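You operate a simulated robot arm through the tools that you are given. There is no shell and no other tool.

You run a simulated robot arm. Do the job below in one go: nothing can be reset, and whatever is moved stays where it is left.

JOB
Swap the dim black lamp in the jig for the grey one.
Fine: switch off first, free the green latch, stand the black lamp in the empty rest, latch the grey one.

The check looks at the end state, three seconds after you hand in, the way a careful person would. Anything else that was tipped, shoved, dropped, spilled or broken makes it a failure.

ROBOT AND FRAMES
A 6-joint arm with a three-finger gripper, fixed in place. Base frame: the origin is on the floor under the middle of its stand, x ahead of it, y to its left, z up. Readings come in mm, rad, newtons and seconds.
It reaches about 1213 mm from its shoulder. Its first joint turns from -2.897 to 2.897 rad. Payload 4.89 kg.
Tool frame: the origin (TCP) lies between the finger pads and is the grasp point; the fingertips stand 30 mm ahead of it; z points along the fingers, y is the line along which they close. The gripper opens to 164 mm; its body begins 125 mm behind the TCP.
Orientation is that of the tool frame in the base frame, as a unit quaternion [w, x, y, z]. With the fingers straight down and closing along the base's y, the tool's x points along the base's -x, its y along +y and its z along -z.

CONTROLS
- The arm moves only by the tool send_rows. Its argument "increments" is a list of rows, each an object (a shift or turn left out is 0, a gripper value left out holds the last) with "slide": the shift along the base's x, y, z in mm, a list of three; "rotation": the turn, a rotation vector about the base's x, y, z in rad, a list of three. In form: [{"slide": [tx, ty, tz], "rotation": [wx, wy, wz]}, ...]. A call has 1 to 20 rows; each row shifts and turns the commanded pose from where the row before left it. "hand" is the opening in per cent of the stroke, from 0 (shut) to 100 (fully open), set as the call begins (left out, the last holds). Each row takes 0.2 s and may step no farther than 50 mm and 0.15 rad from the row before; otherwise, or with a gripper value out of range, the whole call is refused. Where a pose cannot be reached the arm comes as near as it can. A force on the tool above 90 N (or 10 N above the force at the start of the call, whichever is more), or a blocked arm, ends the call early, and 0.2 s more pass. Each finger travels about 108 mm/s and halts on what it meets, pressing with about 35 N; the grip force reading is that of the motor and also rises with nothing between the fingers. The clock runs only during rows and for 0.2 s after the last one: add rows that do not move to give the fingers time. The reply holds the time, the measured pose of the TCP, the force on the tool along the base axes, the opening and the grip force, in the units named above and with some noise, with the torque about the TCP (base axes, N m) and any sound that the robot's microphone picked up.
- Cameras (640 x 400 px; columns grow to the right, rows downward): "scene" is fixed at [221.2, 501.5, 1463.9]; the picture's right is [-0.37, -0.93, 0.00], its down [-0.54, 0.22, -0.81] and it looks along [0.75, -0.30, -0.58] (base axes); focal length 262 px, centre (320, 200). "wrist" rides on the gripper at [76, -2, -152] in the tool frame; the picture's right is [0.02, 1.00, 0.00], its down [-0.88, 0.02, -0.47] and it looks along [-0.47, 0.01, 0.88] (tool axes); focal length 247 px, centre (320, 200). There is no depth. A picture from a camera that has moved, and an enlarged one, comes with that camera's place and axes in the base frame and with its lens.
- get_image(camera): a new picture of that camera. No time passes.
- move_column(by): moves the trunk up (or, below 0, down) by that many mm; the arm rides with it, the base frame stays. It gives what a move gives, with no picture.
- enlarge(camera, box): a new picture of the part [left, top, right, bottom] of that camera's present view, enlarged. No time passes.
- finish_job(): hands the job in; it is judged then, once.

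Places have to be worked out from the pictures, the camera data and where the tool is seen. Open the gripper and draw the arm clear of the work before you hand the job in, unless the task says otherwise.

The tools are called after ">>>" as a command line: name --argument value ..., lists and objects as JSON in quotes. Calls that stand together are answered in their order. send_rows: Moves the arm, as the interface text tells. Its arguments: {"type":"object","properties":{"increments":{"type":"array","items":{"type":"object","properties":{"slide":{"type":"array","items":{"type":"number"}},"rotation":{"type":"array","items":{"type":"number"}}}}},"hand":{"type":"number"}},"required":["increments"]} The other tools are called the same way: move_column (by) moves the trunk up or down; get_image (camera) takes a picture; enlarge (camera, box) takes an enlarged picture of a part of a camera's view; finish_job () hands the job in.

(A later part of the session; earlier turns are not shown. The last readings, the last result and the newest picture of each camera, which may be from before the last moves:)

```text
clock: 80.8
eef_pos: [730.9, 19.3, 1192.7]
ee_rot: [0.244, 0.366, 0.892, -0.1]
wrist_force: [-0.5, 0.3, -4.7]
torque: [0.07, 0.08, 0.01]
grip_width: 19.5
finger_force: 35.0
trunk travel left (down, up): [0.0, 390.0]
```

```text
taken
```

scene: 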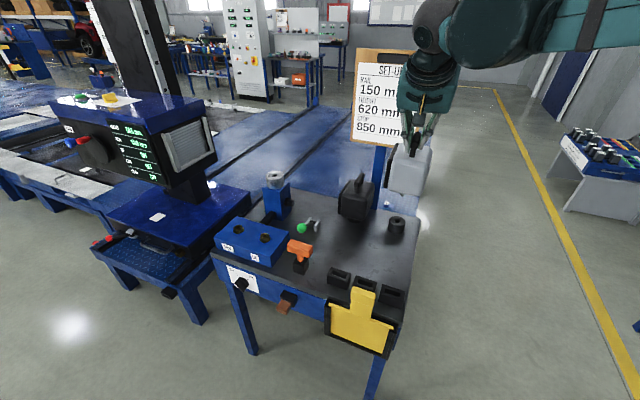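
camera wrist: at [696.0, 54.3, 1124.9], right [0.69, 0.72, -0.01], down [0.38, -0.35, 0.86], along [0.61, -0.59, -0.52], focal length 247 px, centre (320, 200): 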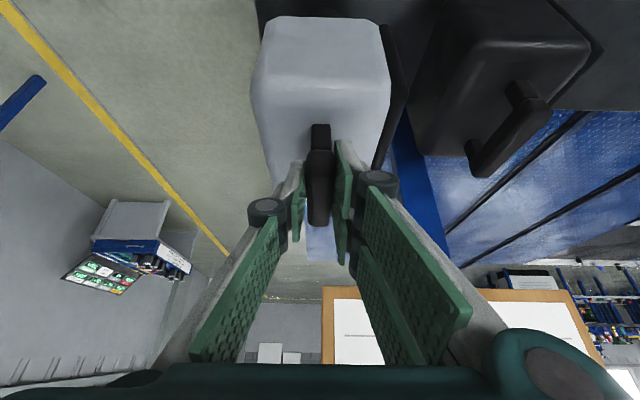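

Now I carry the grey lamp along the bench direction to the seat position recorded for the jig (TCP 1060.4, 347.7), at a height that keeps the peg ~30 mm above the collar.

>>> send_rows --increments '[{"slide": [12, 12, 2]}, {"slide": [25, 25, 2]}, {"slide": [30, 30, 0]}, {"slide": [30, 30, 0]}, {"slide": [30, 30, 0]}, {"slide": [30, 30, 0]}, {"slide": [30, 30, 0]}, {"slide": [30, 30, 0]}, {"slide": [30, 30, 0]}, {"slide": [30, 30, 0]}, {"slide": [25, 25, 0]}, {"slide": [17.5, 16.4, 0]}, {"slide": [10, 10, 0]}, {"slide": [0, 0, 0]}]'

>>> get_image --camera "scene"

>>> enlarge --camera "scene" --box '[255, 130, 295, 190]'

>>> get_image --camera "wrist"

```text
clock: 83.8
eef_pos: [1060.7, 349.3, 1195.9]
ee_rot: [0.244, 0.366, 0.892, -0.099]
wrist_force: [0.1, 1.1, -5.0]
torque: [0.05, 0.11, -0.06]
grip_width: 19.7
finger_force: 34.4
trunk travel left (down, up): [0.0, 390.0]
```

```text
taken
```

scene: 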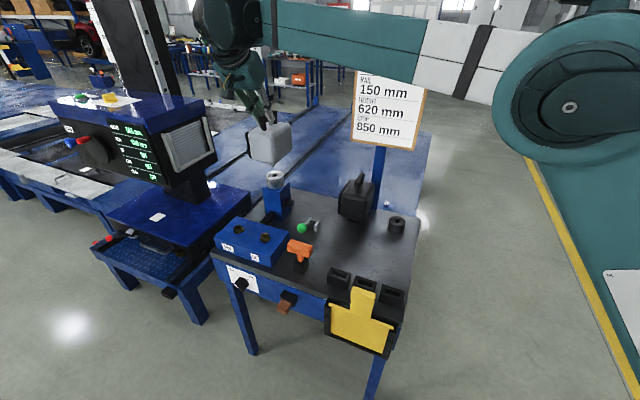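

```text
6.67 times, centred on (275, 160) of scene
camera zoom: at [221.2, 501.5, 1463.9], right [-0.37, -0.93, 0.0], down [-0.54, 0.22, -0.81], along [0.75, -0.3, -0.58], focal length 1744 px, centre (620, 467)
```

zoom: 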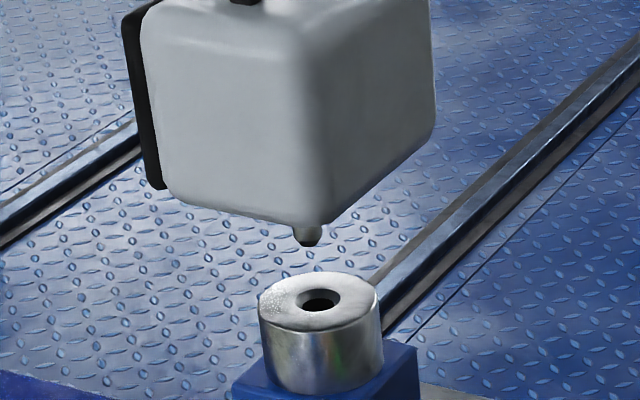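

```text
taken
camera wrist: at [959.3, 450.3, 1288.5], right [0.69, 0.72, -0.01], down [0.38, -0.35, 0.86], along [0.61, -0.59, -0.52], focal length 247 px, centre (320, 200)
```

wrist: 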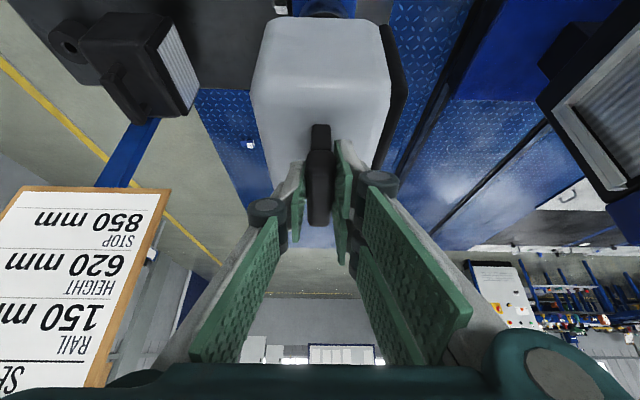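

The grey lamp's peg hangs above the collar hole, a few mm to the left of it in the image. I zoom in to measure this precisely.

>>> enlarge --camera "scene" --box '[263, 150, 287, 180]'

```text
13.33 times, centred on (275, 165) of scene
camera zoom: at [221.2, 501.5, 1463.9], right [-0.37, -0.93, 0.0], down [-0.54, 0.22, -0.81], along [0.75, -0.3, -0.58], focal length 3488 px, centre (920, 667)
```

zoom: 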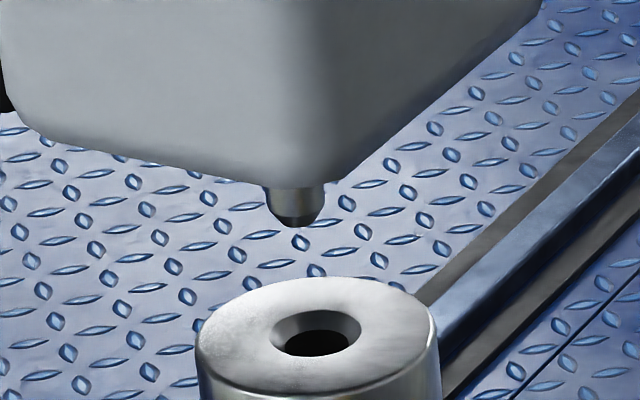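

Computed offset: tip 2 mm left of the hole and within ~1 mm in depth, which matches the seat position recorded earlier. I correct (−0.6,−1.7) and lower to just above the collar.

>>> send_rows --increments '[{"slide": [-0.6, -1.7, 0]}, {"slide": [0, 0, -8]}, {"slide": [0, 0, -8]}, {"slide": [0, 0, -8]}, {"slide": [0, 0, -4]}, {"slide": [0, 0, 0]}]'

>>> enlarge --camera "scene" --box '[263, 150, 287, 180]'

```text
clock: 85.2
eef_pos: [1058.5, 346.6, 1169.6]
ee_rot: [0.244, 0.367, 0.892, -0.1]
wrist_force: [0.5, 0.0, -5.3]
torque: [0.04, 0.02, 0.0]
grip_width: 19.9
finger_force: 34.9
trunk travel left (down, up): [0.0, 390.0]
```

```text
13.33 times, centred on (275, 165) of scene
camera zoom: at [221.2, 501.5, 1463.9], right [-0.37, -0.93, 0.0], down [-0.54, 0.22, -0.81], along [0.75, -0.3, -0.58], focal length 3488 px, centre (920, 667)
```

zoom: 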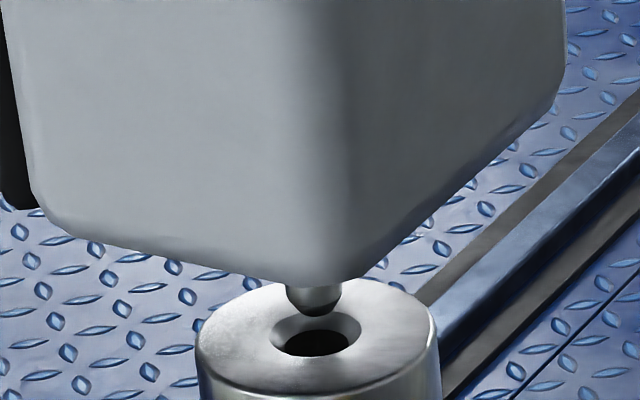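

The tip is over the chamfer as predicted. I lower in small steps into the collar.

>>> send_rows --increments '[{"slide": [0, 0, -3]}, {"slide": [0, 0, -3]}, {"slide": [0, 0, -3]}, {"slide": [0, 0, -3]}, {"slide": [0, 0, 0]}]'

>>> enlarge --camera "scene" --box '[263, 150, 287, 180]'

```text
clock: 86.4
eef_pos: [1060.4, 347.1, 1156.3]
ee_rot: [0.245, 0.367, 0.892, -0.101]
wrist_force: [-0.8, -0.4, -3.6]
torque: [0.06, 0.1, 0.02]
grip_width: 19.5
finger_force: 34.6
trunk travel left (down, up): [0.0, 390.0]
```

```text
13.33 times, centred on (275, 165) of scene
camera zoom: at [221.2, 501.5, 1463.9], right [-0.37, -0.93, 0.0], down [-0.54, 0.22, -0.81], along [0.75, -0.3, -0.58], focal length 3488 px, centre (920, 667)
```

zoom: 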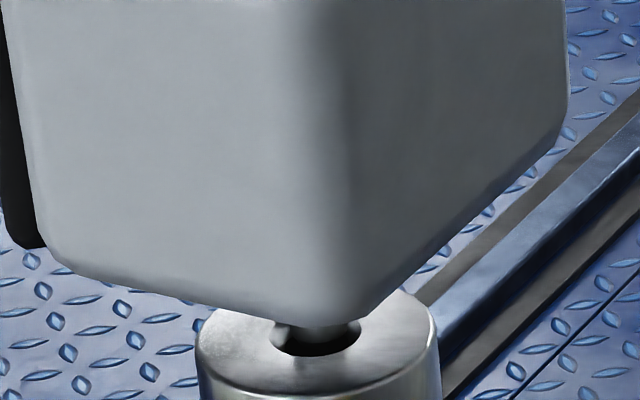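

The peg is entering the hole without load. I continue down.

>>> send_rows --increments '[{"slide": [0, 0, -4]}, {"slide": [0, 0, -4]}, {"slide": [0, 0, -4]}, {"slide": [0, 0, 0]}]'

```text
clock: 87.4
eef_pos: [1059.1, 347.5, 1145.9]
ee_rot: [0.244, 0.367, 0.892, -0.1]
wrist_force: [-3.7, 3.6, -4.3]
torque: [0.86, 0.86, 0.04]
grip_width: 19.8
finger_force: 34.6
trunk travel left (down, up): [0.0, 390.0]
```

As at the ring, a light −e2 side load appears; the same 1.3 mm shift to the front should clear it while I go on down.

>>> send_rows --increments '[{"slide": [-0.8, 0.8, 0]}, {"slide": [-0.4, 0.4, 0]}, {"slide": [0, 0, -3]}, {"slide": [0, 0, -3]}, {"slide": [0, 0, 0]}]'

```text
clock: 88.6
eef_pos: [1058.6, 348.7, 1139.2]
ee_rot: [0.244, 0.367, 0.892, -0.1]
wrist_force: [-0.5, -0.1, -5.1]
torque: [0.08, 0.08, 0.02]
grip_width: 19.8
finger_force: 35.0
trunk travel left (down, up): [0.0, 390.0]
```

The load is gone. I lower on toward the seat at z≈1120.

>>> send_rows --increments '[{"slide": [0, 0, -4]}, {"slide": [0, 0, -4]}, {"slide": [0, 0, -4]}, {"slide": [0, 0, -2]}, {"slide": [0, 0, 0]}]'

>>> enlarge --camera "scene" --box '[250, 130, 300, 200]'

```text
clock: 89.8
eef_pos: [1058.3, 348.5, 1124.6]
ee_rot: [0.243, 0.366, 0.892, -0.101]
wrist_force: [0.5, 0.5, -7.5]
torque: [0.04, 0.12, 0.02]
grip_width: 19.9
finger_force: 34.5
trunk travel left (down, up): [0.0, 390.0]
```

```text
5.71 times, centred on (275, 165) of scene
camera zoom: at [221.2, 501.5, 1463.9], right [-0.37, -0.93, 0.0], down [-0.54, 0.22, -0.81], along [0.75, -0.3, -0.58], focal length 1495 px, centre (577, 400)
```

zoom: 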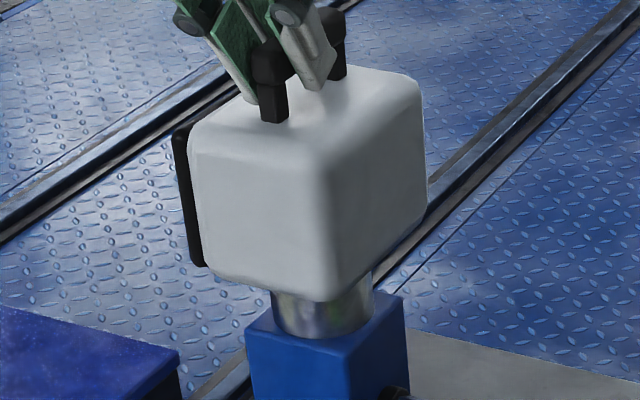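

Almost seated. I lower the last millimetres until the collar takes the weight.

>>> send_rows --increments '[{"slide": [0, 0, -2]}, {"slide": [0, 0, -2]}, {"slide": [0, 0, 0]}]'

```text
clock: 90.6
eef_pos: [1058.4, 347.7, 1122.2]
ee_rot: [0.244, 0.367, 0.892, -0.1]
wrist_force: [-1.3, 0.2, -5.1]
torque: [0.04, 0.08, -0.04]
grip_width: 19.4
finger_force: 34.9
trunk travel left (down, up): [0.0, 390.0]
```

>>> send_rows --increments '[{"slide": [0, 0, -1.5]}, {"slide": [0, 0, -1.5]}, {"slide": [0, 0, 0]}]'

>>> enlarge --camera "scene" --box '[250, 130, 300, 200]'

```text
clock: 91.4
eef_pos: [1058.1, 348.0, 1119.6]
ee_rot: [0.244, 0.367, 0.892, -0.101]
wrist_force: [2.5, 1.2, 19.0]
torque: [-0.12, -0.46, 0.03]
grip_width: 19.6
finger_force: 34.9
trunk travel left (down, up): [0.0, 390.0]
```

```text
5.71 times, centred on (275, 165) of scene
camera zoom: at [221.2, 501.5, 1463.9], right [-0.37, -0.93, 0.0], down [-0.54, 0.22, -0.81], along [0.75, -0.3, -0.58], focal length 1495 px, centre (577, 400)
```

zoom: 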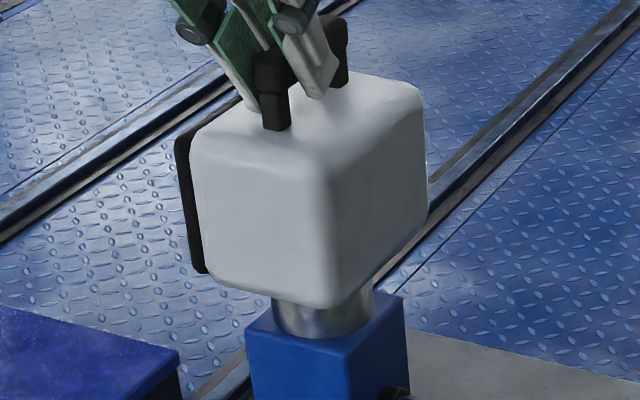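

Seated at the same height as the black lamp was (1119.6) with +19 N support. I open and back out along the tool axis.

>>> send_rows --hand 40 --increments '[{"slide": [0, 0, 0]}, {"slide": [0, 0, 0]}, {"slide": [0, 0, 0]}]'

>>> send_rows --increments '[{"slide": [-3.5, 3.5, 8.6]}, {"slide": [-5.3, 5.3, 13]}, {"slide": [-7, 7, 17.2]}, {"slide": [-7, 7, 17.2]}, {"slide": [-7, 7, 17.2]}, {"slide": [-7, 7, 17.2]}]'

>>> get_image --camera "wrist"

>>> enlarge --camera "scene" --box '[230, 120, 320, 220]'

```text
clock: 92.2
eef_pos: [1058.4, 349.0, 1117.5]
ee_rot: [0.244, 0.367, 0.892, -0.101]
wrist_force: [-0.3, 0.2, 0.9]
torque: [0.02, -0.03, -0.01]
grip_width: 65.7
finger_force: 0.1
trunk travel left (down, up): [0.0, 390.0]
```

```text
clock: 93.6
eef_pos: [1021.7, 385.6, 1208.7]
ee_rot: [0.245, 0.367, 0.892, -0.1]
wrist_force: [1.0, -0.5, 0.1]
torque: [0.02, 0.04, -0.05]
grip_width: 65.7
finger_force: 0.1
trunk travel left (down, up): [0.0, 390.0]
```

```text
taken
camera wrist: at [920.2, 485.9, 1300.1], right [0.69, 0.72, -0.01], down [0.38, -0.35, 0.86], along [0.61, -0.6, -0.52], focal length 247 px, centre (320, 200)
```

wrist: 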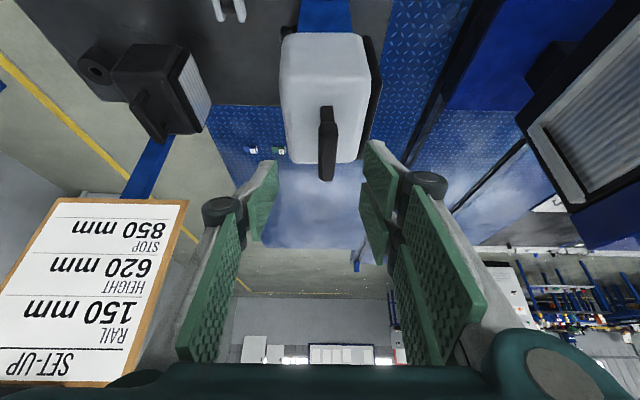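

```text
4.00 times, centred on (275, 170) of scene
camera zoom: at [221.2, 501.5, 1463.9], right [-0.37, -0.93, 0.0], down [-0.54, 0.22, -0.81], along [0.75, -0.3, -0.58], focal length 1046 px, centre (500, 320)
```

zoom: 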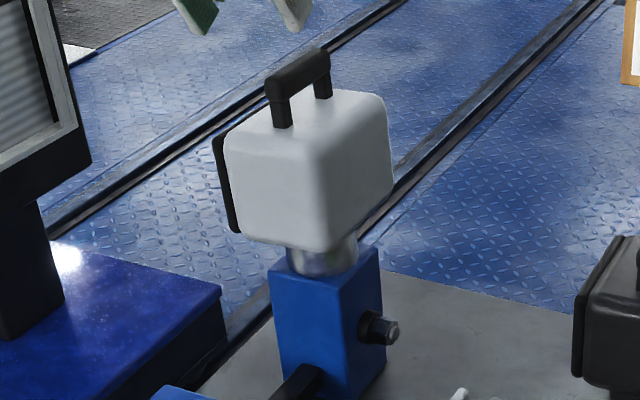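

The grey lamp stands in the jig. Compared with the earlier view of the black one it may lean a little, so I look closer.

>>> enlarge --camera "scene" --box '[250, 130, 300, 200]'

>>> enlarge --camera "wrist" --box '[240, 0, 400, 200]'

>>> enlarge --camera "scene" --box '[325, 150, 415, 245]'

```text
5.71 times, centred on (275, 165) of scene
camera zoom: at [221.2, 501.5, 1463.9], right [-0.37, -0.93, 0.0], down [-0.54, 0.22, -0.81], along [0.75, -0.3, -0.58], focal length 1495 px, centre (577, 400)
```

zoom: 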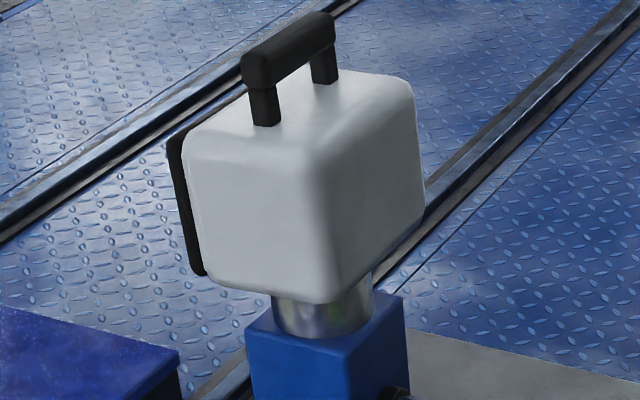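

```text
2.00 times, centred on (320, 100) of wrist
camera zoom: at [920.2, 485.9, 1300.1], right [0.69, 0.72, -0.01], down [0.38, -0.35, 0.86], along [0.61, -0.6, -0.52], focal length 494 px, centre (320, 400)
```

zoom: 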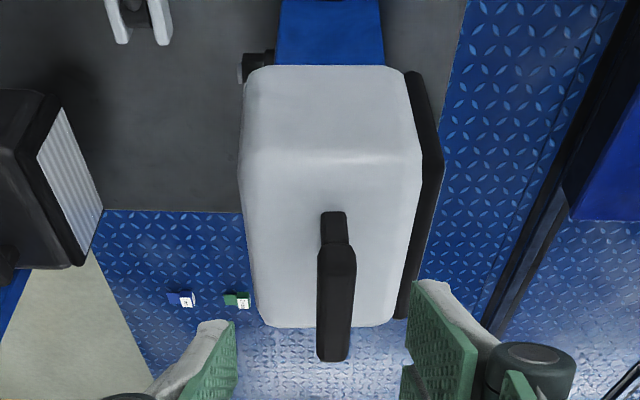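

```text
4.21 times, centred on (370, 198) of scene
camera zoom: at [221.2, 501.5, 1463.9], right [-0.37, -0.93, 0.0], down [-0.54, 0.22, -0.81], along [0.75, -0.3, -0.58], focal length 1101 px, centre (110, 210)
```

zoom: 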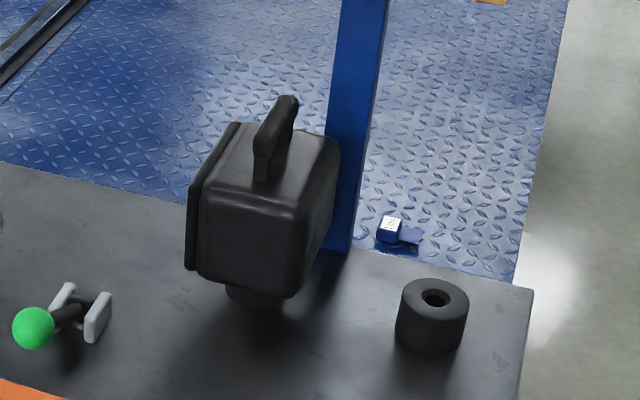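

The lamp is seated, resting at the right height, leaning only slightly in its loose hole until latched. Now the latch: the ball is at (879,305.5,852). I go back over it, high first, to the pose from which I released it before.

>>> send_rows --hand 27 --increments '[{"slide": [-35, -22.3, 0], "rotation": [0.039, 0.039, 0]}, {"slide": [-35, -22.3, 0], "rotation": [0.039, 0.039, 0]}, {"slide": [-35, -22.3, 0], "rotation": [0.039, 0.039, 0]}, {"slide": [-35, -22.3, 0], "rotation": [0.039, 0.039, 0]}, {"slide": [0, 0, -41]}, {"slide": [0, 0, -41]}, {"slide": [0, 0, -41]}, {"slide": [0, 0, -41]}, {"slide": [0, 0, -35]}, {"slide": [0, 0, 0]}]'

>>> get_image --camera "wrist"

>>> enlarge --camera "scene" --box '[230, 120, 360, 260]'

```text
clock: 95.8
eef_pos: [882.4, 296.0, 1009.0]
ee_rot: [0.145, 0.377, 0.913, -0.059]
wrist_force: [-0.3, 0.0, 0.4]
torque: [0.0, -0.01, -0.01]
grip_width: 44.2
finger_force: 0.0
trunk travel left (down, up): [0.0, 390.0]
```

```text
taken
camera wrist: at [797.2, 380.0, 1129.8], right [0.69, 0.72, -0.01], down [0.5, -0.47, 0.72], along [0.52, -0.5, -0.69], focal length 247 px, centre (320, 200)
```

wrist: 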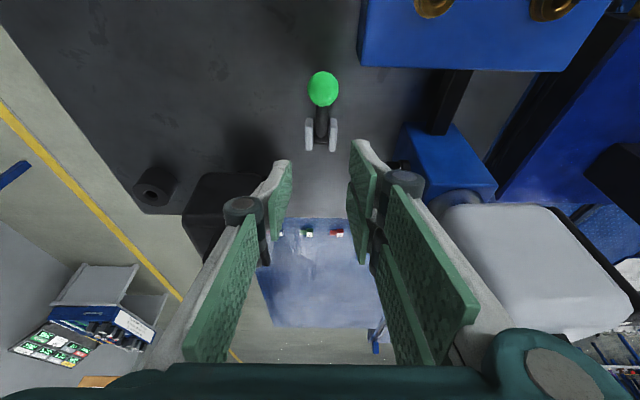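

```text
2.86 times, centred on (295, 190) of scene
camera zoom: at [221.2, 501.5, 1463.9], right [-0.37, -0.93, 0.0], down [-0.54, 0.22, -0.81], along [0.75, -0.3, -0.58], focal length 747 px, centre (391, 229)
```

zoom: 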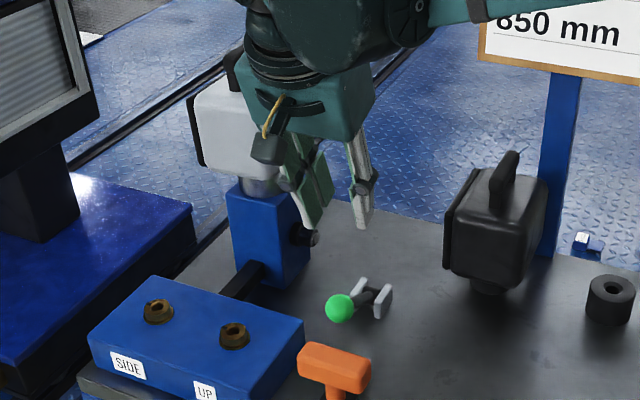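

The lever is where I left it. I descend to the earlier release pose with the fingers 44 mm apart, either side of the ball.

>>> send_rows --increments '[{"slide": [0, 0, -40]}, {"slide": [-0.5, 1.5, -40]}, {"slide": [-0.5, 1.5, -30]}, {"slide": [-0.5, 1.5, -20]}, {"slide": [0, 0, 0]}]'

>>> get_image --camera "wrist"

```text
clock: 97.0
eef_pos: [880.1, 300.7, 879.6]
ee_rot: [0.144, 0.376, 0.913, -0.059]
wrist_force: [-1.0, -0.3, 0.7]
torque: [0.0, -0.03, 0.03]
grip_width: 44.3
finger_force: 0.1
trunk travel left (down, up): [0.0, 390.0]
```

```text
taken
camera wrist: at [794.9, 384.0, 999.9], right [0.69, 0.72, -0.01], down [0.5, -0.47, 0.72], along [0.52, -0.5, -0.69], focal length 247 px, centre (320, 200)
```

wrist: 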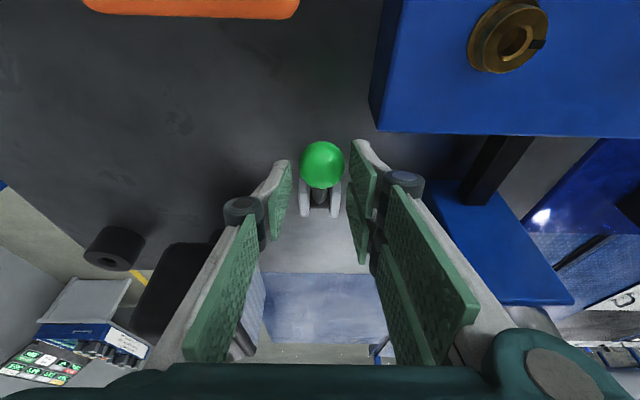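

Centred on the ball. I lower the last 20 mm and close on it.

>>> send_rows --increments '[{"slide": [0, 0, -7]}, {"slide": [0, 0, -7]}, {"slide": [0, 0, -6]}, {"slide": [0, 0, 0]}]'

>>> send_rows --hand 0 --increments '[{"slide": [0, 0, 0]}, {"slide": [0, 0, 0]}, {"slide": [0, 0, 0]}]'

>>> get_image --camera "wrist"

```text
clock: 98.0
eef_pos: [879.8, 298.7, 859.4]
ee_rot: [0.146, 0.376, 0.913, -0.059]
wrist_force: [0.1, -0.2, 0.9]
torque: [0.03, 0.0, -0.01]
grip_width: 43.9
finger_force: 0.0
trunk travel left (down, up): [0.0, 390.0]
```

```text
clock: 98.8
eef_pos: [880.2, 300.3, 859.9]
ee_rot: [0.146, 0.376, 0.913, -0.058]
wrist_force: [12.7, 8.5, 2.7]
torque: [0.05, -0.24, -0.04]
grip_width: 33.9
finger_force: 45.4
trunk travel left (down, up): [0.0, 390.0]
```

```text
taken
camera wrist: at [795.6, 384.6, 980.1], right [0.69, 0.72, -0.01], down [0.5, -0.47, 0.72], along [0.52, -0.5, -0.69], focal length 247 px, centre (320, 200)
```

wrist: 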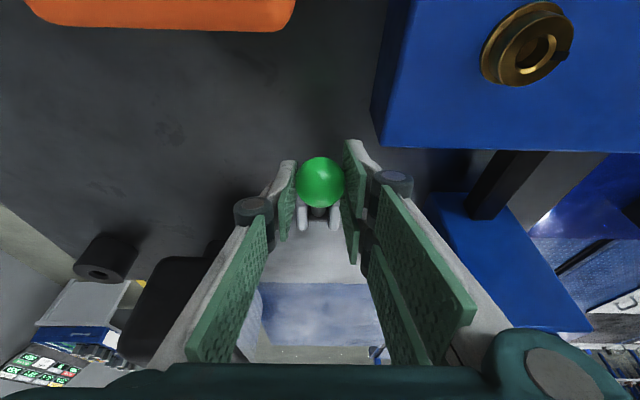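

Gripped. I now raise the lever back along its arc: first from ~60° to ~40°.

>>> send_rows --increments '[{"slide": [0.7, 0.7, 0]}, {"slide": [3.9, -3.9, 7.9]}, {"slide": [3.9, -3.9, 7.8]}, {"slide": [4.8, -4.8, 6.9]}, {"slide": [4.8, -4.8, 6.7]}, {"slide": [0, 0, 0]}]'

>>> get_image --camera "wrist"

```text
clock: 100.2
eef_pos: [897.6, 283.2, 888.4]
ee_rot: [0.145, 0.377, 0.913, -0.06]
wrist_force: [-12.8, -2.1, -8.2]
torque: [0.77, 0.96, 0.04]
grip_width: 34.0
finger_force: 45.7
trunk travel left (down, up): [0.0, 390.0]
```

```text
taken
camera wrist: at [813.1, 367.5, 1009.6], right [0.69, 0.72, -0.01], down [0.5, -0.47, 0.72], along [0.52, -0.5, -0.69], focal length 247 px, centre (320, 200)
```

wrist: 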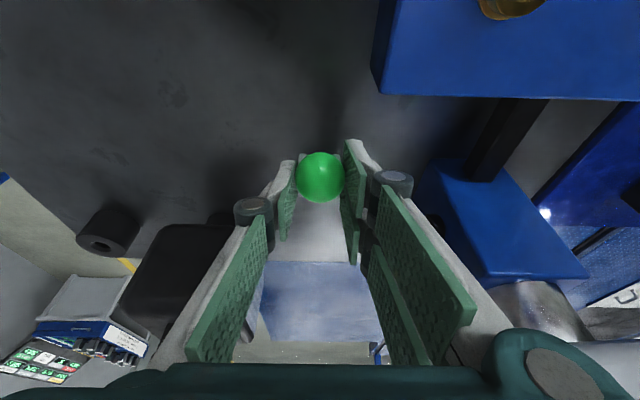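

It follows smoothly. I continue from ~40° to ~20°, tilting the tool back as at the first grip.

>>> send_rows --increments '[{"slide": [5.5, -5.5, 5.8], "rotation": [-0.042, -0.042, 0]}, {"slide": [5.5, -5.5, 5.2], "rotation": [-0.042, -0.042, 0]}, {"slide": [6.1, -6.1, 4.4], "rotation": [-0.042, -0.042, 0]}, {"slide": [6.1, -6.1, 3.8], "rotation": [-0.042, -0.042, 0]}, {"slide": [0, 0, 0]}]'

>>> get_image --camera "wrist"

```text
clock: 101.4
eef_pos: [921.1, 259.0, 909.5]
ee_rot: [0.252, 0.366, 0.89, -0.104]
wrist_force: [-22.8, -5.8, -2.7]
torque: [0.57, 1.11, 0.19]
grip_width: 33.9
finger_force: 44.8
trunk travel left (down, up): [0.0, 390.0]
```

```text
taken
camera wrist: at [818.3, 362.3, 997.7], right [0.69, 0.72, -0.01], down [0.37, -0.34, 0.86], along [0.62, -0.6, -0.5], focal length 247 px, centre (320, 200)
```

wrist: 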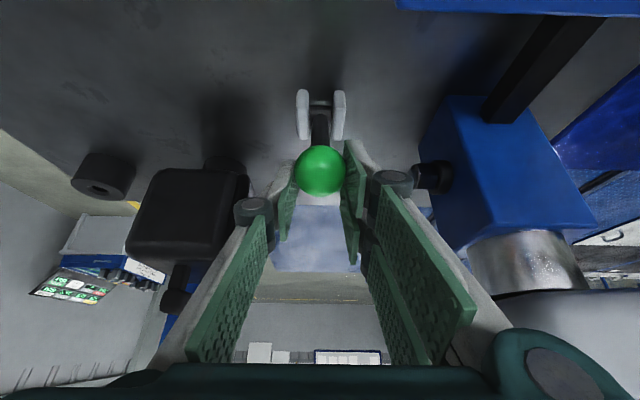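

The lever is at about 22° now. I continue toward upright, easing the small side load, and watch for the end stop.

>>> send_rows --increments '[{"slide": [-0.7, -0.7, 0]}, {"slide": [4.6, -4.6, 2.6], "rotation": [-0.03, -0.03, 0]}, {"slide": [4.6, -4.6, 2.1], "rotation": [-0.03, -0.03, 0]}, {"slide": [4.6, -4.6, 1.6], "rotation": [-0.03, -0.03, 0]}, {"slide": [4.6, -4.6, 1.1], "rotation": [-0.03, -0.03, 0]}, {"slide": [0, 0, 0]}]'

>>> get_image --camera "wrist"

```text
clock: 102.8
eef_pos: [940.1, 240.2, 915.4]
ee_rot: [0.327, 0.356, 0.865, -0.135]
wrist_force: [1.9, 12.9, 10.1]
torque: [0.74, 0.45, -0.18]
grip_width: 33.1
finger_force: 44.2
trunk travel left (down, up): [0.0, 390.0]
```

```text
taken
camera wrist: at [827.6, 353.2, 979.3], right [0.69, 0.72, -0.01], down [0.26, -0.23, 0.94], along [0.67, -0.65, -0.35], focal length 247 px, centre (320, 200)
```

wrist: 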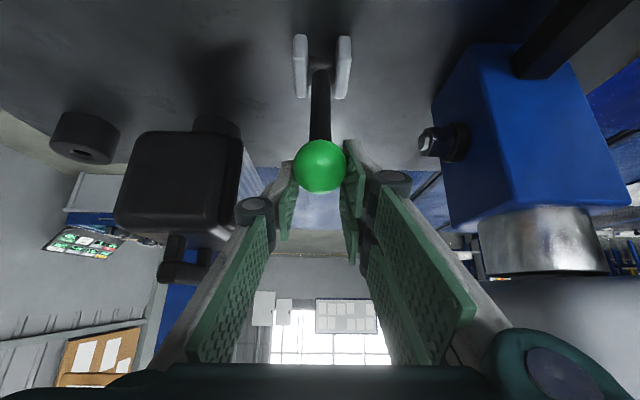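

The ball has crept to the pads' edge (lever now at ~14°). I open, recentre on the ball and grip again.

>>> send_rows --hand 40 --increments '[{"slide": [0, 0, 0]}, {"slide": [0, 0, 0]}, {"slide": [0, 0, 0]}]'

>>> get_image --camera "wrist"

>>> enlarge --camera "scene" --box '[230, 120, 340, 260]'

```text
clock: 103.6
eef_pos: [938.9, 241.1, 914.8]
ee_rot: [0.326, 0.356, 0.865, -0.135]
wrist_force: [0.4, -0.8, -0.9]
torque: [0.0, -0.01, 0.0]
grip_width: 65.6
finger_force: 0.0
trunk travel left (down, up): [0.0, 390.0]
```

```text
taken
camera wrist: at [827.4, 352.6, 978.9], right [0.69, 0.72, -0.02], down [0.26, -0.23, 0.94], along [0.67, -0.65, -0.35], focal length 247 px, centre (320, 200)
```

wrist: 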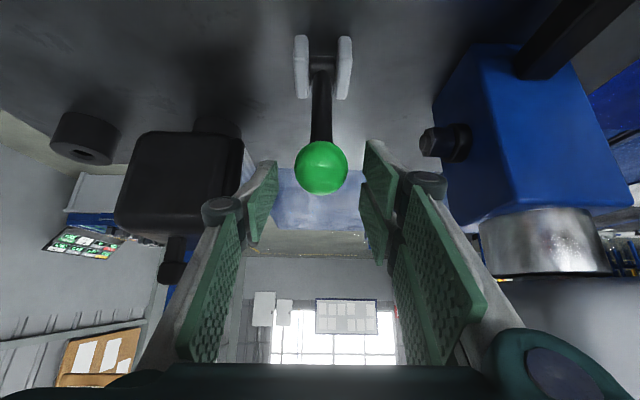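

```text
2.86 times, centred on (285, 190) of scene
camera zoom: at [221.2, 501.5, 1463.9], right [-0.37, -0.93, 0.0], down [-0.54, 0.22, -0.81], along [0.75, -0.3, -0.58], focal length 747 px, centre (420, 229)
```

zoom: 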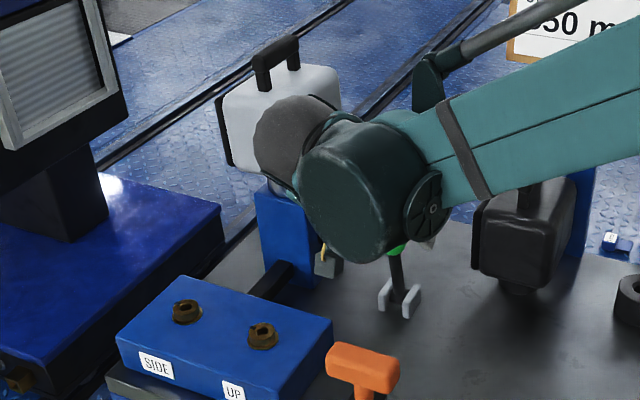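

The lever stays at ~13° with the ball at about (928,254,904). I recentre the TCP on it.

>>> send_rows --increments '[{"slide": [-3.6, 4.3, -3.6], "rotation": [-0.02, -0.02, 0]}, {"slide": [-3.6, 4.3, -3.6], "rotation": [-0.02, -0.02, 0]}, {"slide": [-3.6, 4.3, -3.6], "rotation": [-0.02, -0.02, 0]}, {"slide": [0, 0, 0]}]'

>>> get_image --camera "wrist"

```text
clock: 104.6
eef_pos: [927.7, 252.7, 903.7]
ee_rot: [0.362, 0.35, 0.851, -0.15]
wrist_force: [-0.2, -0.3, 0.6]
torque: [0.0, 0.01, 0.01]
grip_width: 65.4
finger_force: 0.0
trunk travel left (down, up): [0.0, 390.0]
```

```text
taken
camera wrist: at [812.5, 368.8, 954.3], right [0.69, 0.72, -0.02], down [0.2, -0.17, 0.96], along [0.69, -0.67, -0.27], focal length 247 px, centre (320, 200)
```

wrist: 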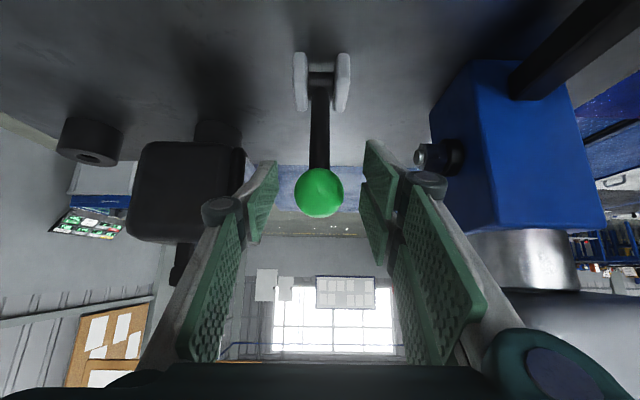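

The ball is centred again. I grip and move on toward upright (+e2) in small steps.

>>> send_rows --hand 0 --increments '[{"slide": [0, 0, 0]}, {"slide": [0, 0, 0]}, {"slide": [0, 0, 0]}]'

>>> send_rows --increments '[{"slide": [3, -3, 0.8]}, {"slide": [3, -3, 0.6]}, {"slide": [2.5, -2.5, 0.4]}, {"slide": [0, 0, 0]}]'

```text
clock: 105.4
eef_pos: [926.1, 253.8, 905.3]
ee_rot: [0.363, 0.35, 0.85, -0.15]
wrist_force: [-9.7, -10.1, -4.4]
torque: [0.12, 0.18, -0.11]
grip_width: 34.0
finger_force: 45.0
trunk travel left (down, up): [0.0, 390.0]
```

```text
clock: 106.4
eef_pos: [936.4, 244.3, 907.0]
ee_rot: [0.362, 0.35, 0.851, -0.15]
wrist_force: [-28.9, -17.5, -16.7]
torque: [0.92, 0.91, -0.25]
grip_width: 33.9
finger_force: 45.1
trunk travel left (down, up): [0.0, 390.0]
```

Close to the original upright position; I relieve the e1 load and push a few more millimetres to find the stop.

>>> send_rows --increments '[{"slide": [-1, -1, -0.5]}, {"slide": [1.6, -1.6, 0]}, {"slide": [1.6, -1.6, 0]}, {"slide": [0, 0, 0]}]'

>>> get_image --camera "wrist"

```text
clock: 107.4
eef_pos: [938.7, 242.1, 906.9]
ee_rot: [0.363, 0.35, 0.85, -0.15]
wrist_force: [-13.9, -1.2, 0.2]
torque: [0.79, 0.81, 0.02]
grip_width: 34.0
finger_force: 45.1
trunk travel left (down, up): [0.0, 390.0]
```

```text
taken
camera wrist: at [823.5, 356.6, 956.6], right [0.69, 0.72, -0.02], down [0.2, -0.17, 0.96], along [0.69, -0.67, -0.27], focal length 247 px, centre (320, 200)
```

wrist: 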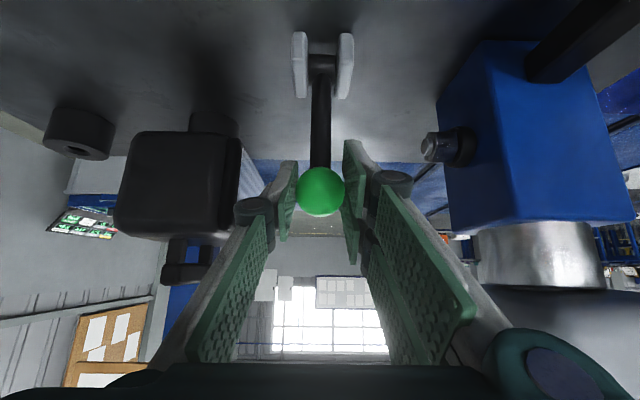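

The ball is back at its original spot with just ~9 N friction. I push a bit more to check whether this is the end stop.

>>> send_rows --increments '[{"slide": [1.4, -1.4, 0]}, {"slide": [1.4, -1.4, 0]}, {"slide": [0, 0, 0]}]'

```text
clock: 108.2
eef_pos: [941.4, 240.9, 906.9]
ee_rot: [0.362, 0.349, 0.851, -0.15]
wrist_force: [-29.1, 21.2, 3.4]
torque: [0.27, 0.29, -0.06]
grip_width: 33.8
finger_force: 45.0
trunk travel left (down, up): [0.0, 390.0]
```

Resistance jumps to 36 N — that looks like the stop. One more small push to confirm.

>>> send_rows --increments '[{"slide": [1.2, -1.2, 0]}, {"slide": [0, 0, 0]}]'

>>> get_image --camera "wrist"

```text
clock: 108.8
eef_pos: [941.3, 237.5, 907.5]
ee_rot: [0.363, 0.351, 0.85, -0.15]
wrist_force: [-27.0, 27.3, 4.4]
torque: [0.13, 0.12, 0.03]
grip_width: 33.4
finger_force: 45.2
trunk travel left (down, up): [0.0, 390.0]
```

```text
taken
camera wrist: at [826.4, 353.5, 956.4], right [0.69, 0.72, -0.02], down [0.2, -0.17, 0.96], along [0.69, -0.67, -0.27], focal length 247 px, centre (320, 200)
```

wrist: 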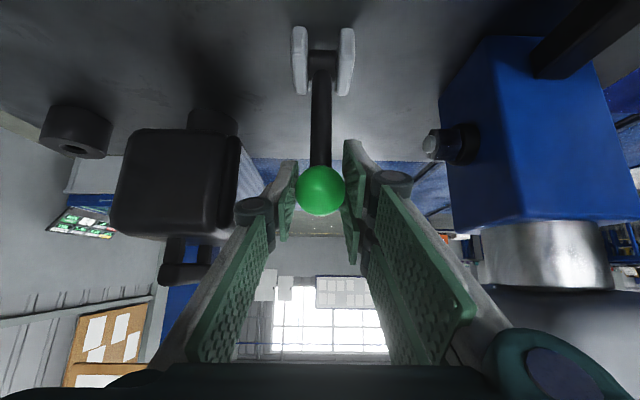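

The lever is hard against its upright stop (the ball only slips in the pads). I open and back straight out.

>>> send_rows --hand 40 --increments '[{"slide": [-1.4, 1.4, 0]}, {"slide": [0, 0, 0]}, {"slide": [0, 0, 0]}, {"slide": [0, 0, 0]}]'

>>> send_rows --increments '[{"slide": [-5, 5, 7]}, {"slide": [-8.4, 8, 12.7]}, {"slide": [-10, 10, 15]}, {"slide": [-10, 10, 15]}, {"slide": [-12, 12, 20]}, {"slide": [-12, 12, 30]}]'

>>> get_image --camera "wrist"

>>> get_image --camera "scene"

```text
clock: 109.8
eef_pos: [941.4, 238.0, 906.4]
ee_rot: [0.362, 0.35, 0.85, -0.151]
wrist_force: [-0.2, -0.4, 0.1]
torque: [-0.01, 0.02, 0.01]
grip_width: 65.8
finger_force: 0.1
trunk travel left (down, up): [0.0, 390.0]
```

```text
clock: 111.2
eef_pos: [885.1, 297.1, 1005.7]
ee_rot: [0.363, 0.35, 0.851, -0.15]
wrist_force: [2.0, -0.3, -0.7]
torque: [-0.09, 0.05, -0.12]
grip_width: 65.4
finger_force: 0.0
trunk travel left (down, up): [0.0, 390.0]
```

```text
taken
camera wrist: at [769.5, 411.4, 1055.7], right [0.69, 0.72, -0.02], down [0.2, -0.17, 0.96], along [0.69, -0.67, -0.27], focal length 247 px, centre (320, 200)
```

wrist: 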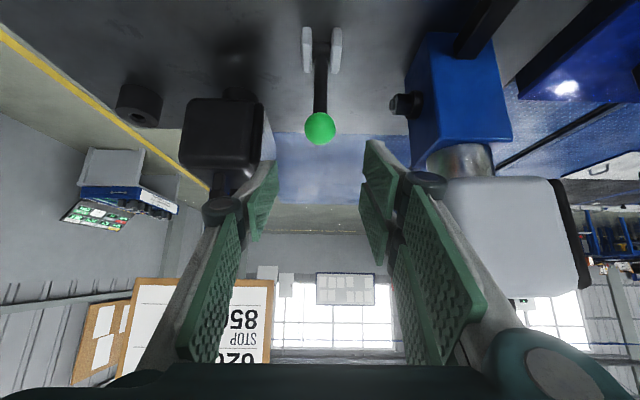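

```text
taken
```

scene: 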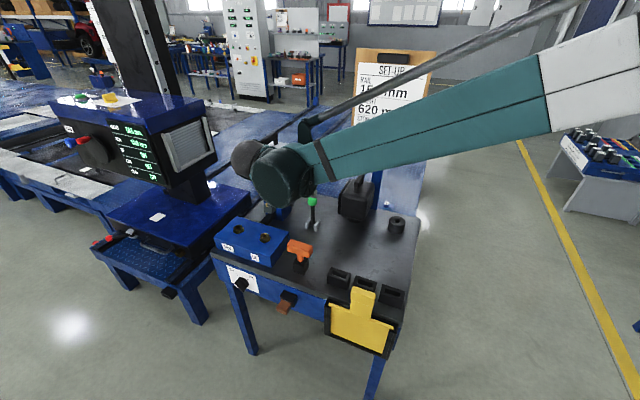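

The lever is upright again. I draw the arm farther back to open the view and inspect the lamp, lever and black lamp.

>>> send_rows --increments '[{"slide": [-15, 15, 30]}, {"slide": [-20, 20, 35]}, {"slide": [-25, 25, 35]}, {"slide": [-25, 25, 30]}, {"slide": [-25, 25, 30]}, {"slide": [-25, 25, 30]}]'

>>> get_image --camera "wrist"

>>> get_image --camera "scene"

```text
clock: 112.6
eef_pos: [749.1, 430.0, 1196.4]
ee_rot: [0.362, 0.35, 0.851, -0.15]
wrist_force: [0.9, -0.5, -0.3]
torque: [0.07, 0.15, -0.08]
grip_width: 65.6
finger_force: 0.1
trunk travel left (down, up): [0.0, 390.0]
```

```text
taken
camera wrist: at [633.4, 545.4, 1246.4], right [0.69, 0.72, -0.02], down [0.2, -0.17, 0.96], along [0.69, -0.67, -0.27], focal length 247 px, centre (320, 200)
```

wrist: 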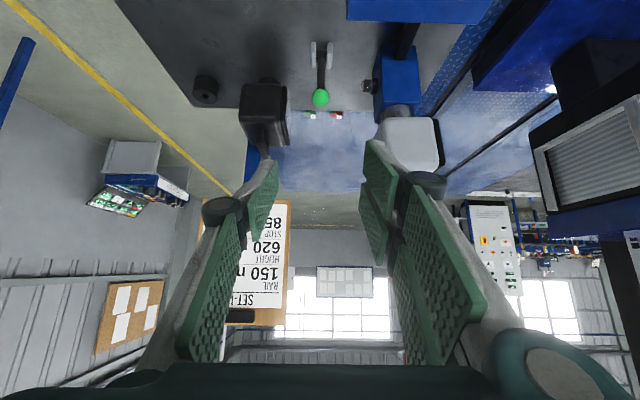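

```text
taken
```

scene: 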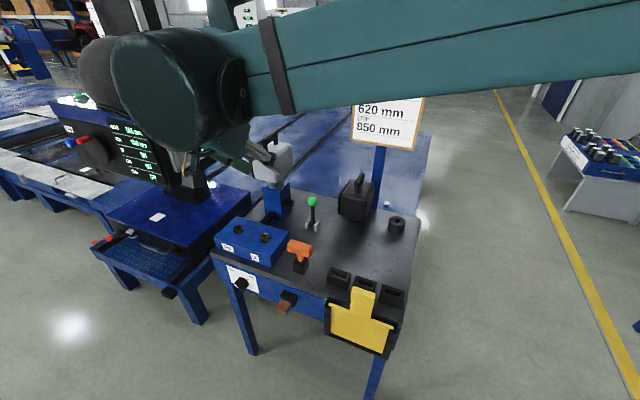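

I zoom in on the grey lamp, the lever and the black lamp from both cameras.

>>> enlarge --camera "scene" --box '[240, 130, 330, 240]'

>>> enlarge --camera "wrist" --box '[350, 30, 450, 180]'

>>> enlarge --camera "scene" --box '[296, 190, 326, 235]'

>>> enlarge --camera "wrist" --box '[180, 30, 350, 160]'

```text
3.64 times, centred on (285, 185) of scene
camera zoom: at [221.2, 501.5, 1463.9], right [-0.37, -0.93, 0.0], down [-0.54, 0.22, -0.81], along [0.75, -0.3, -0.58], focal length 951 px, centre (447, 254)
```

zoom: 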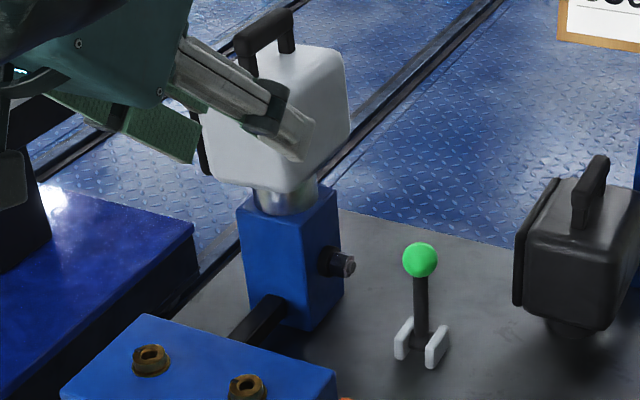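

```text
2.67 times, centred on (400, 105) of wrist
camera zoom: at [633.4, 545.4, 1246.4], right [0.69, 0.72, -0.02], down [0.2, -0.17, 0.96], along [0.69, -0.67, -0.27], focal length 659 px, centre (107, 453)
```

zoom: 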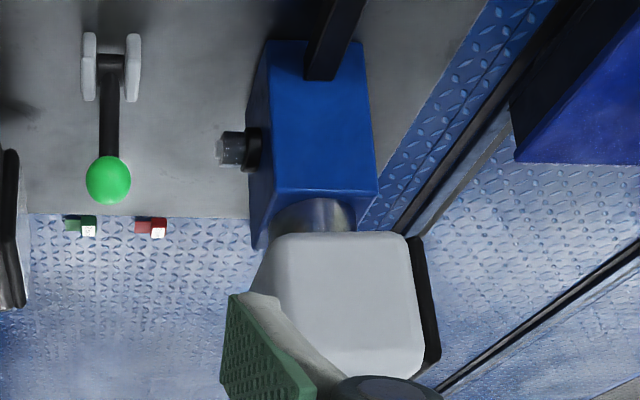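

```text
8.89 times, centred on (311, 212) of scene
camera zoom: at [221.2, 501.5, 1463.9], right [-0.37, -0.93, 0.0], down [-0.54, 0.22, -0.81], along [0.75, -0.3, -0.58], focal length 2325 px, centre (400, 89)
```

zoom: 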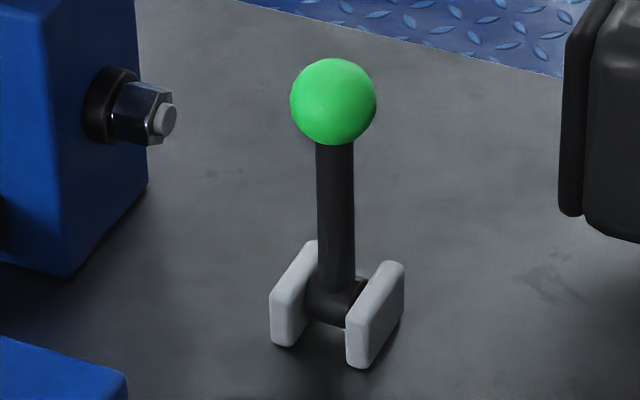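

```text
3.08 times, centred on (265, 95) of wrist
camera zoom: at [633.4, 545.4, 1246.4], right [0.69, 0.72, -0.02], down [0.2, -0.17, 0.96], along [0.69, -0.67, -0.27], focal length 760 px, centre (489, 523)
```

zoom: 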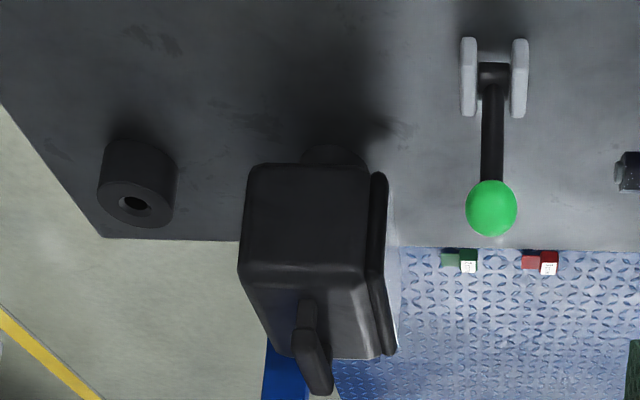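

The lever looks exactly as at the start (upright), and the black lamp stands in its rest. I want to verify that the grey lamp is really held, so I return to its handle for a gentle tug test.

>>> send_rows --increments '[{"slide": [36, -4, 8], "rotation": [0.024, 0.024, 0]}, {"slide": [39, -6, 5], "rotation": [0.024, 0.024, 0]}, {"slide": [39, -6, 0], "rotation": [0.024, 0.024, 0]}, {"slide": [39, -6, 0], "rotation": [0.024, 0.024, 0]}, {"slide": [39, -6, 0], "rotation": [0.024, 0.024, 0]}, {"slide": [39, -6, 0], "rotation": [0.024, 0.024, 0]}, {"slide": [39, -6, 0], "rotation": [0.024, 0.024, 0]}, {"slide": [3, -3, 0], "rotation": [0.024, 0.024, 0]}]'

>>> get_image --camera "wrist"

>>> enlarge --camera "scene" --box '[250, 130, 300, 200]'

```text
clock: 114.4
eef_pos: [1022.7, 387.2, 1208.8]
ee_rot: [0.245, 0.367, 0.892, -0.1]
wrist_force: [-0.8, 0.2, -0.6]
torque: [-0.11, -0.03, -0.01]
grip_width: 65.6
finger_force: 0.1
trunk travel left (down, up): [0.0, 390.0]
```

```text
taken
camera wrist: at [920.8, 488.9, 1300.5], right [0.69, 0.72, -0.01], down [0.38, -0.35, 0.86], along [0.61, -0.59, -0.52], focal length 247 px, centre (320, 200)
```

wrist: 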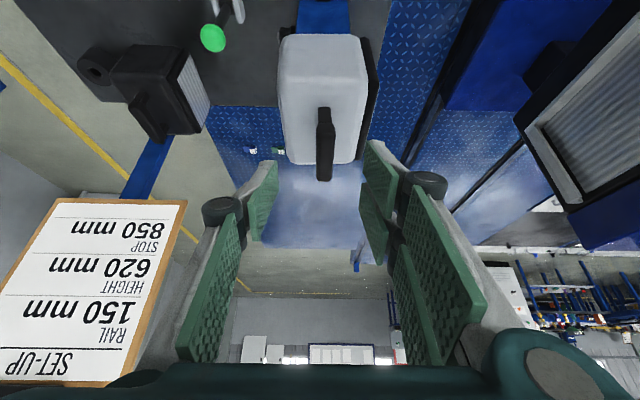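

```text
5.71 times, centred on (275, 165) of scene
camera zoom: at [221.2, 501.5, 1463.9], right [-0.37, -0.93, 0.0], down [-0.54, 0.22, -0.81], along [0.75, -0.3, -0.58], focal length 1495 px, centre (577, 400)
```

zoom: 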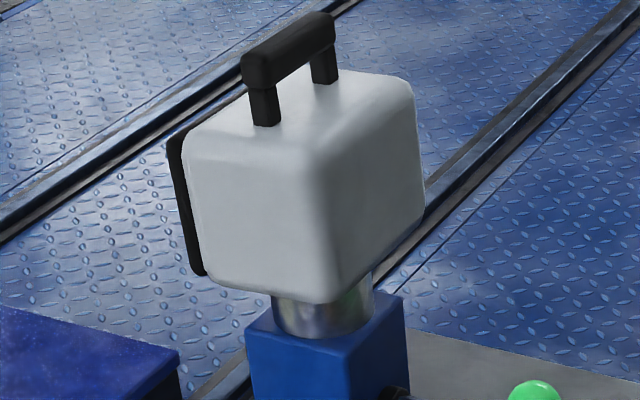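

The grey lamp still leans slightly as when loose. I approach the handle, following its small offset, to test whether it's held.

>>> send_rows --increments '[{"slide": [4.2, 4.2, 0]}, {"slide": [6.1, -6.6, -15]}, {"slide": [6.1, -6.6, -15]}, {"slide": [6.1, -6.6, -15]}, {"slide": [6.1, -6.6, -15]}, {"slide": [6.1, -6.6, -15]}, {"slide": [6.1, -6.6, -14]}, {"slide": [0, 0, 0]}]'

>>> get_image --camera "wrist"

```text
clock: 116.2
eef_pos: [1062.5, 353.0, 1120.1]
ee_rot: [0.244, 0.367, 0.892, -0.101]
wrist_force: [-0.7, 0.7, 0.1]
torque: [-0.03, -0.05, -0.01]
grip_width: 65.8
finger_force: 0.1
trunk travel left (down, up): [0.0, 390.0]
```

```text
taken
camera wrist: at [961.9, 453.3, 1211.5], right [0.69, 0.72, -0.01], down [0.38, -0.35, 0.86], along [0.61, -0.6, -0.52], focal length 247 px, centre (320, 200)
```

wrist: 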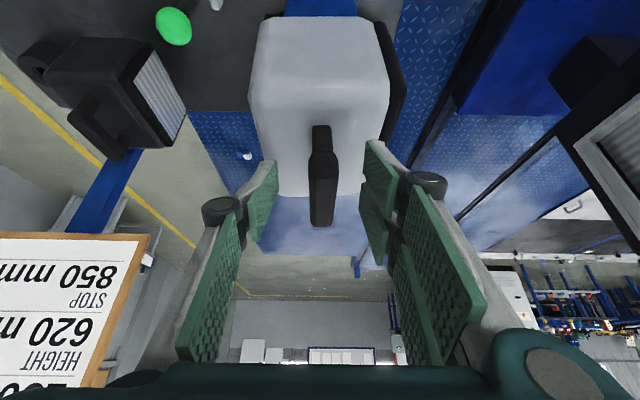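

The handle is centred between the pads. I close and lift just 2 mm, reading the force.

>>> send_rows --hand 0 --increments '[{"slide": [0, 0, 0]}, {"slide": [0, 0, 0]}, {"slide": [0, 0, 0]}, {"slide": [0, 0, 0]}]'

>>> send_rows --increments '[{"slide": [0, 0, 1]}, {"slide": [0, 0, 1]}, {"slide": [0, 0, 0]}]'

```text
clock: 117.2
eef_pos: [1062.1, 351.7, 1119.1]
ee_rot: [0.244, 0.367, 0.892, -0.1]
wrist_force: [-5.4, -3.8, 0.1]
torque: [-0.39, 0.69, -0.08]
grip_width: 20.0
finger_force: 34.7
trunk travel left (down, up): [0.0, 390.0]
```

```text
clock: 118.0
eef_pos: [1063.3, 353.5, 1120.5]
ee_rot: [0.243, 0.367, 0.892, -0.101]
wrist_force: [-4.3, -4.7, -21.0]
torque: [-0.07, 0.91, -0.1]
grip_width: 19.8
finger_force: 35.0
trunk travel left (down, up): [0.0, 390.0]
```

The force rises to −21 N for 2 mm, well over the lamp's weight: it is latched. I let go of the load and look closely at how upright the lamp and the post are.

>>> send_rows --increments '[{"slide": [0, 0, -1]}, {"slide": [0, 0, -1]}, {"slide": [0, 0, 0]}]'

>>> enlarge --camera "scene" --box '[255, 130, 305, 220]'

>>> enlarge --camera "scene" --box '[255, 165, 300, 220]'

```text
clock: 118.8
eef_pos: [1062.9, 352.6, 1119.6]
ee_rot: [0.244, 0.366, 0.892, -0.1]
wrist_force: [0.0, -1.5, -0.5]
torque: [-0.29, 0.23, -0.01]
grip_width: 19.9
finger_force: 35.2
trunk travel left (down, up): [0.0, 390.0]
```

```text
4.44 times, centred on (280, 175) of scene
camera zoom: at [221.2, 501.5, 1463.9], right [-0.37, -0.93, 0.0], down [-0.54, 0.22, -0.81], along [0.75, -0.3, -0.58], focal length 1163 px, centre (498, 311)
```

zoom: 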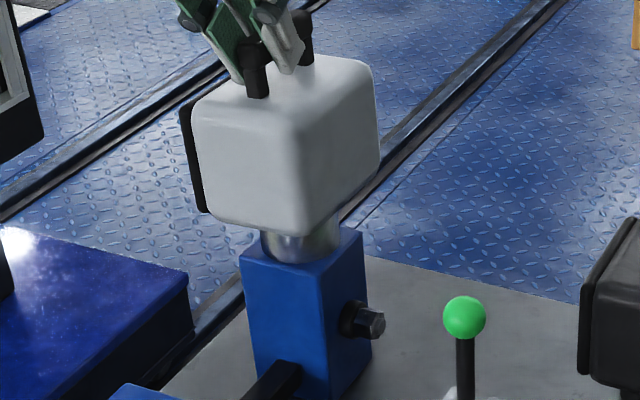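

```text
7.27 times, centred on (278, 192) of scene
camera zoom: at [221.2, 501.5, 1463.9], right [-0.37, -0.93, 0.0], down [-0.54, 0.22, -0.81], along [0.75, -0.3, -0.58], focal length 1902 px, centre (629, 254)
```

zoom: 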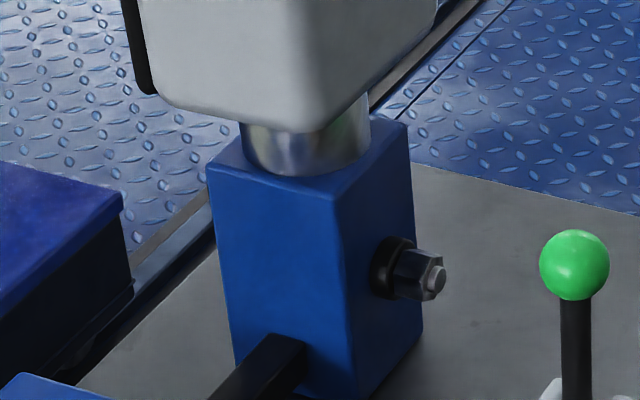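

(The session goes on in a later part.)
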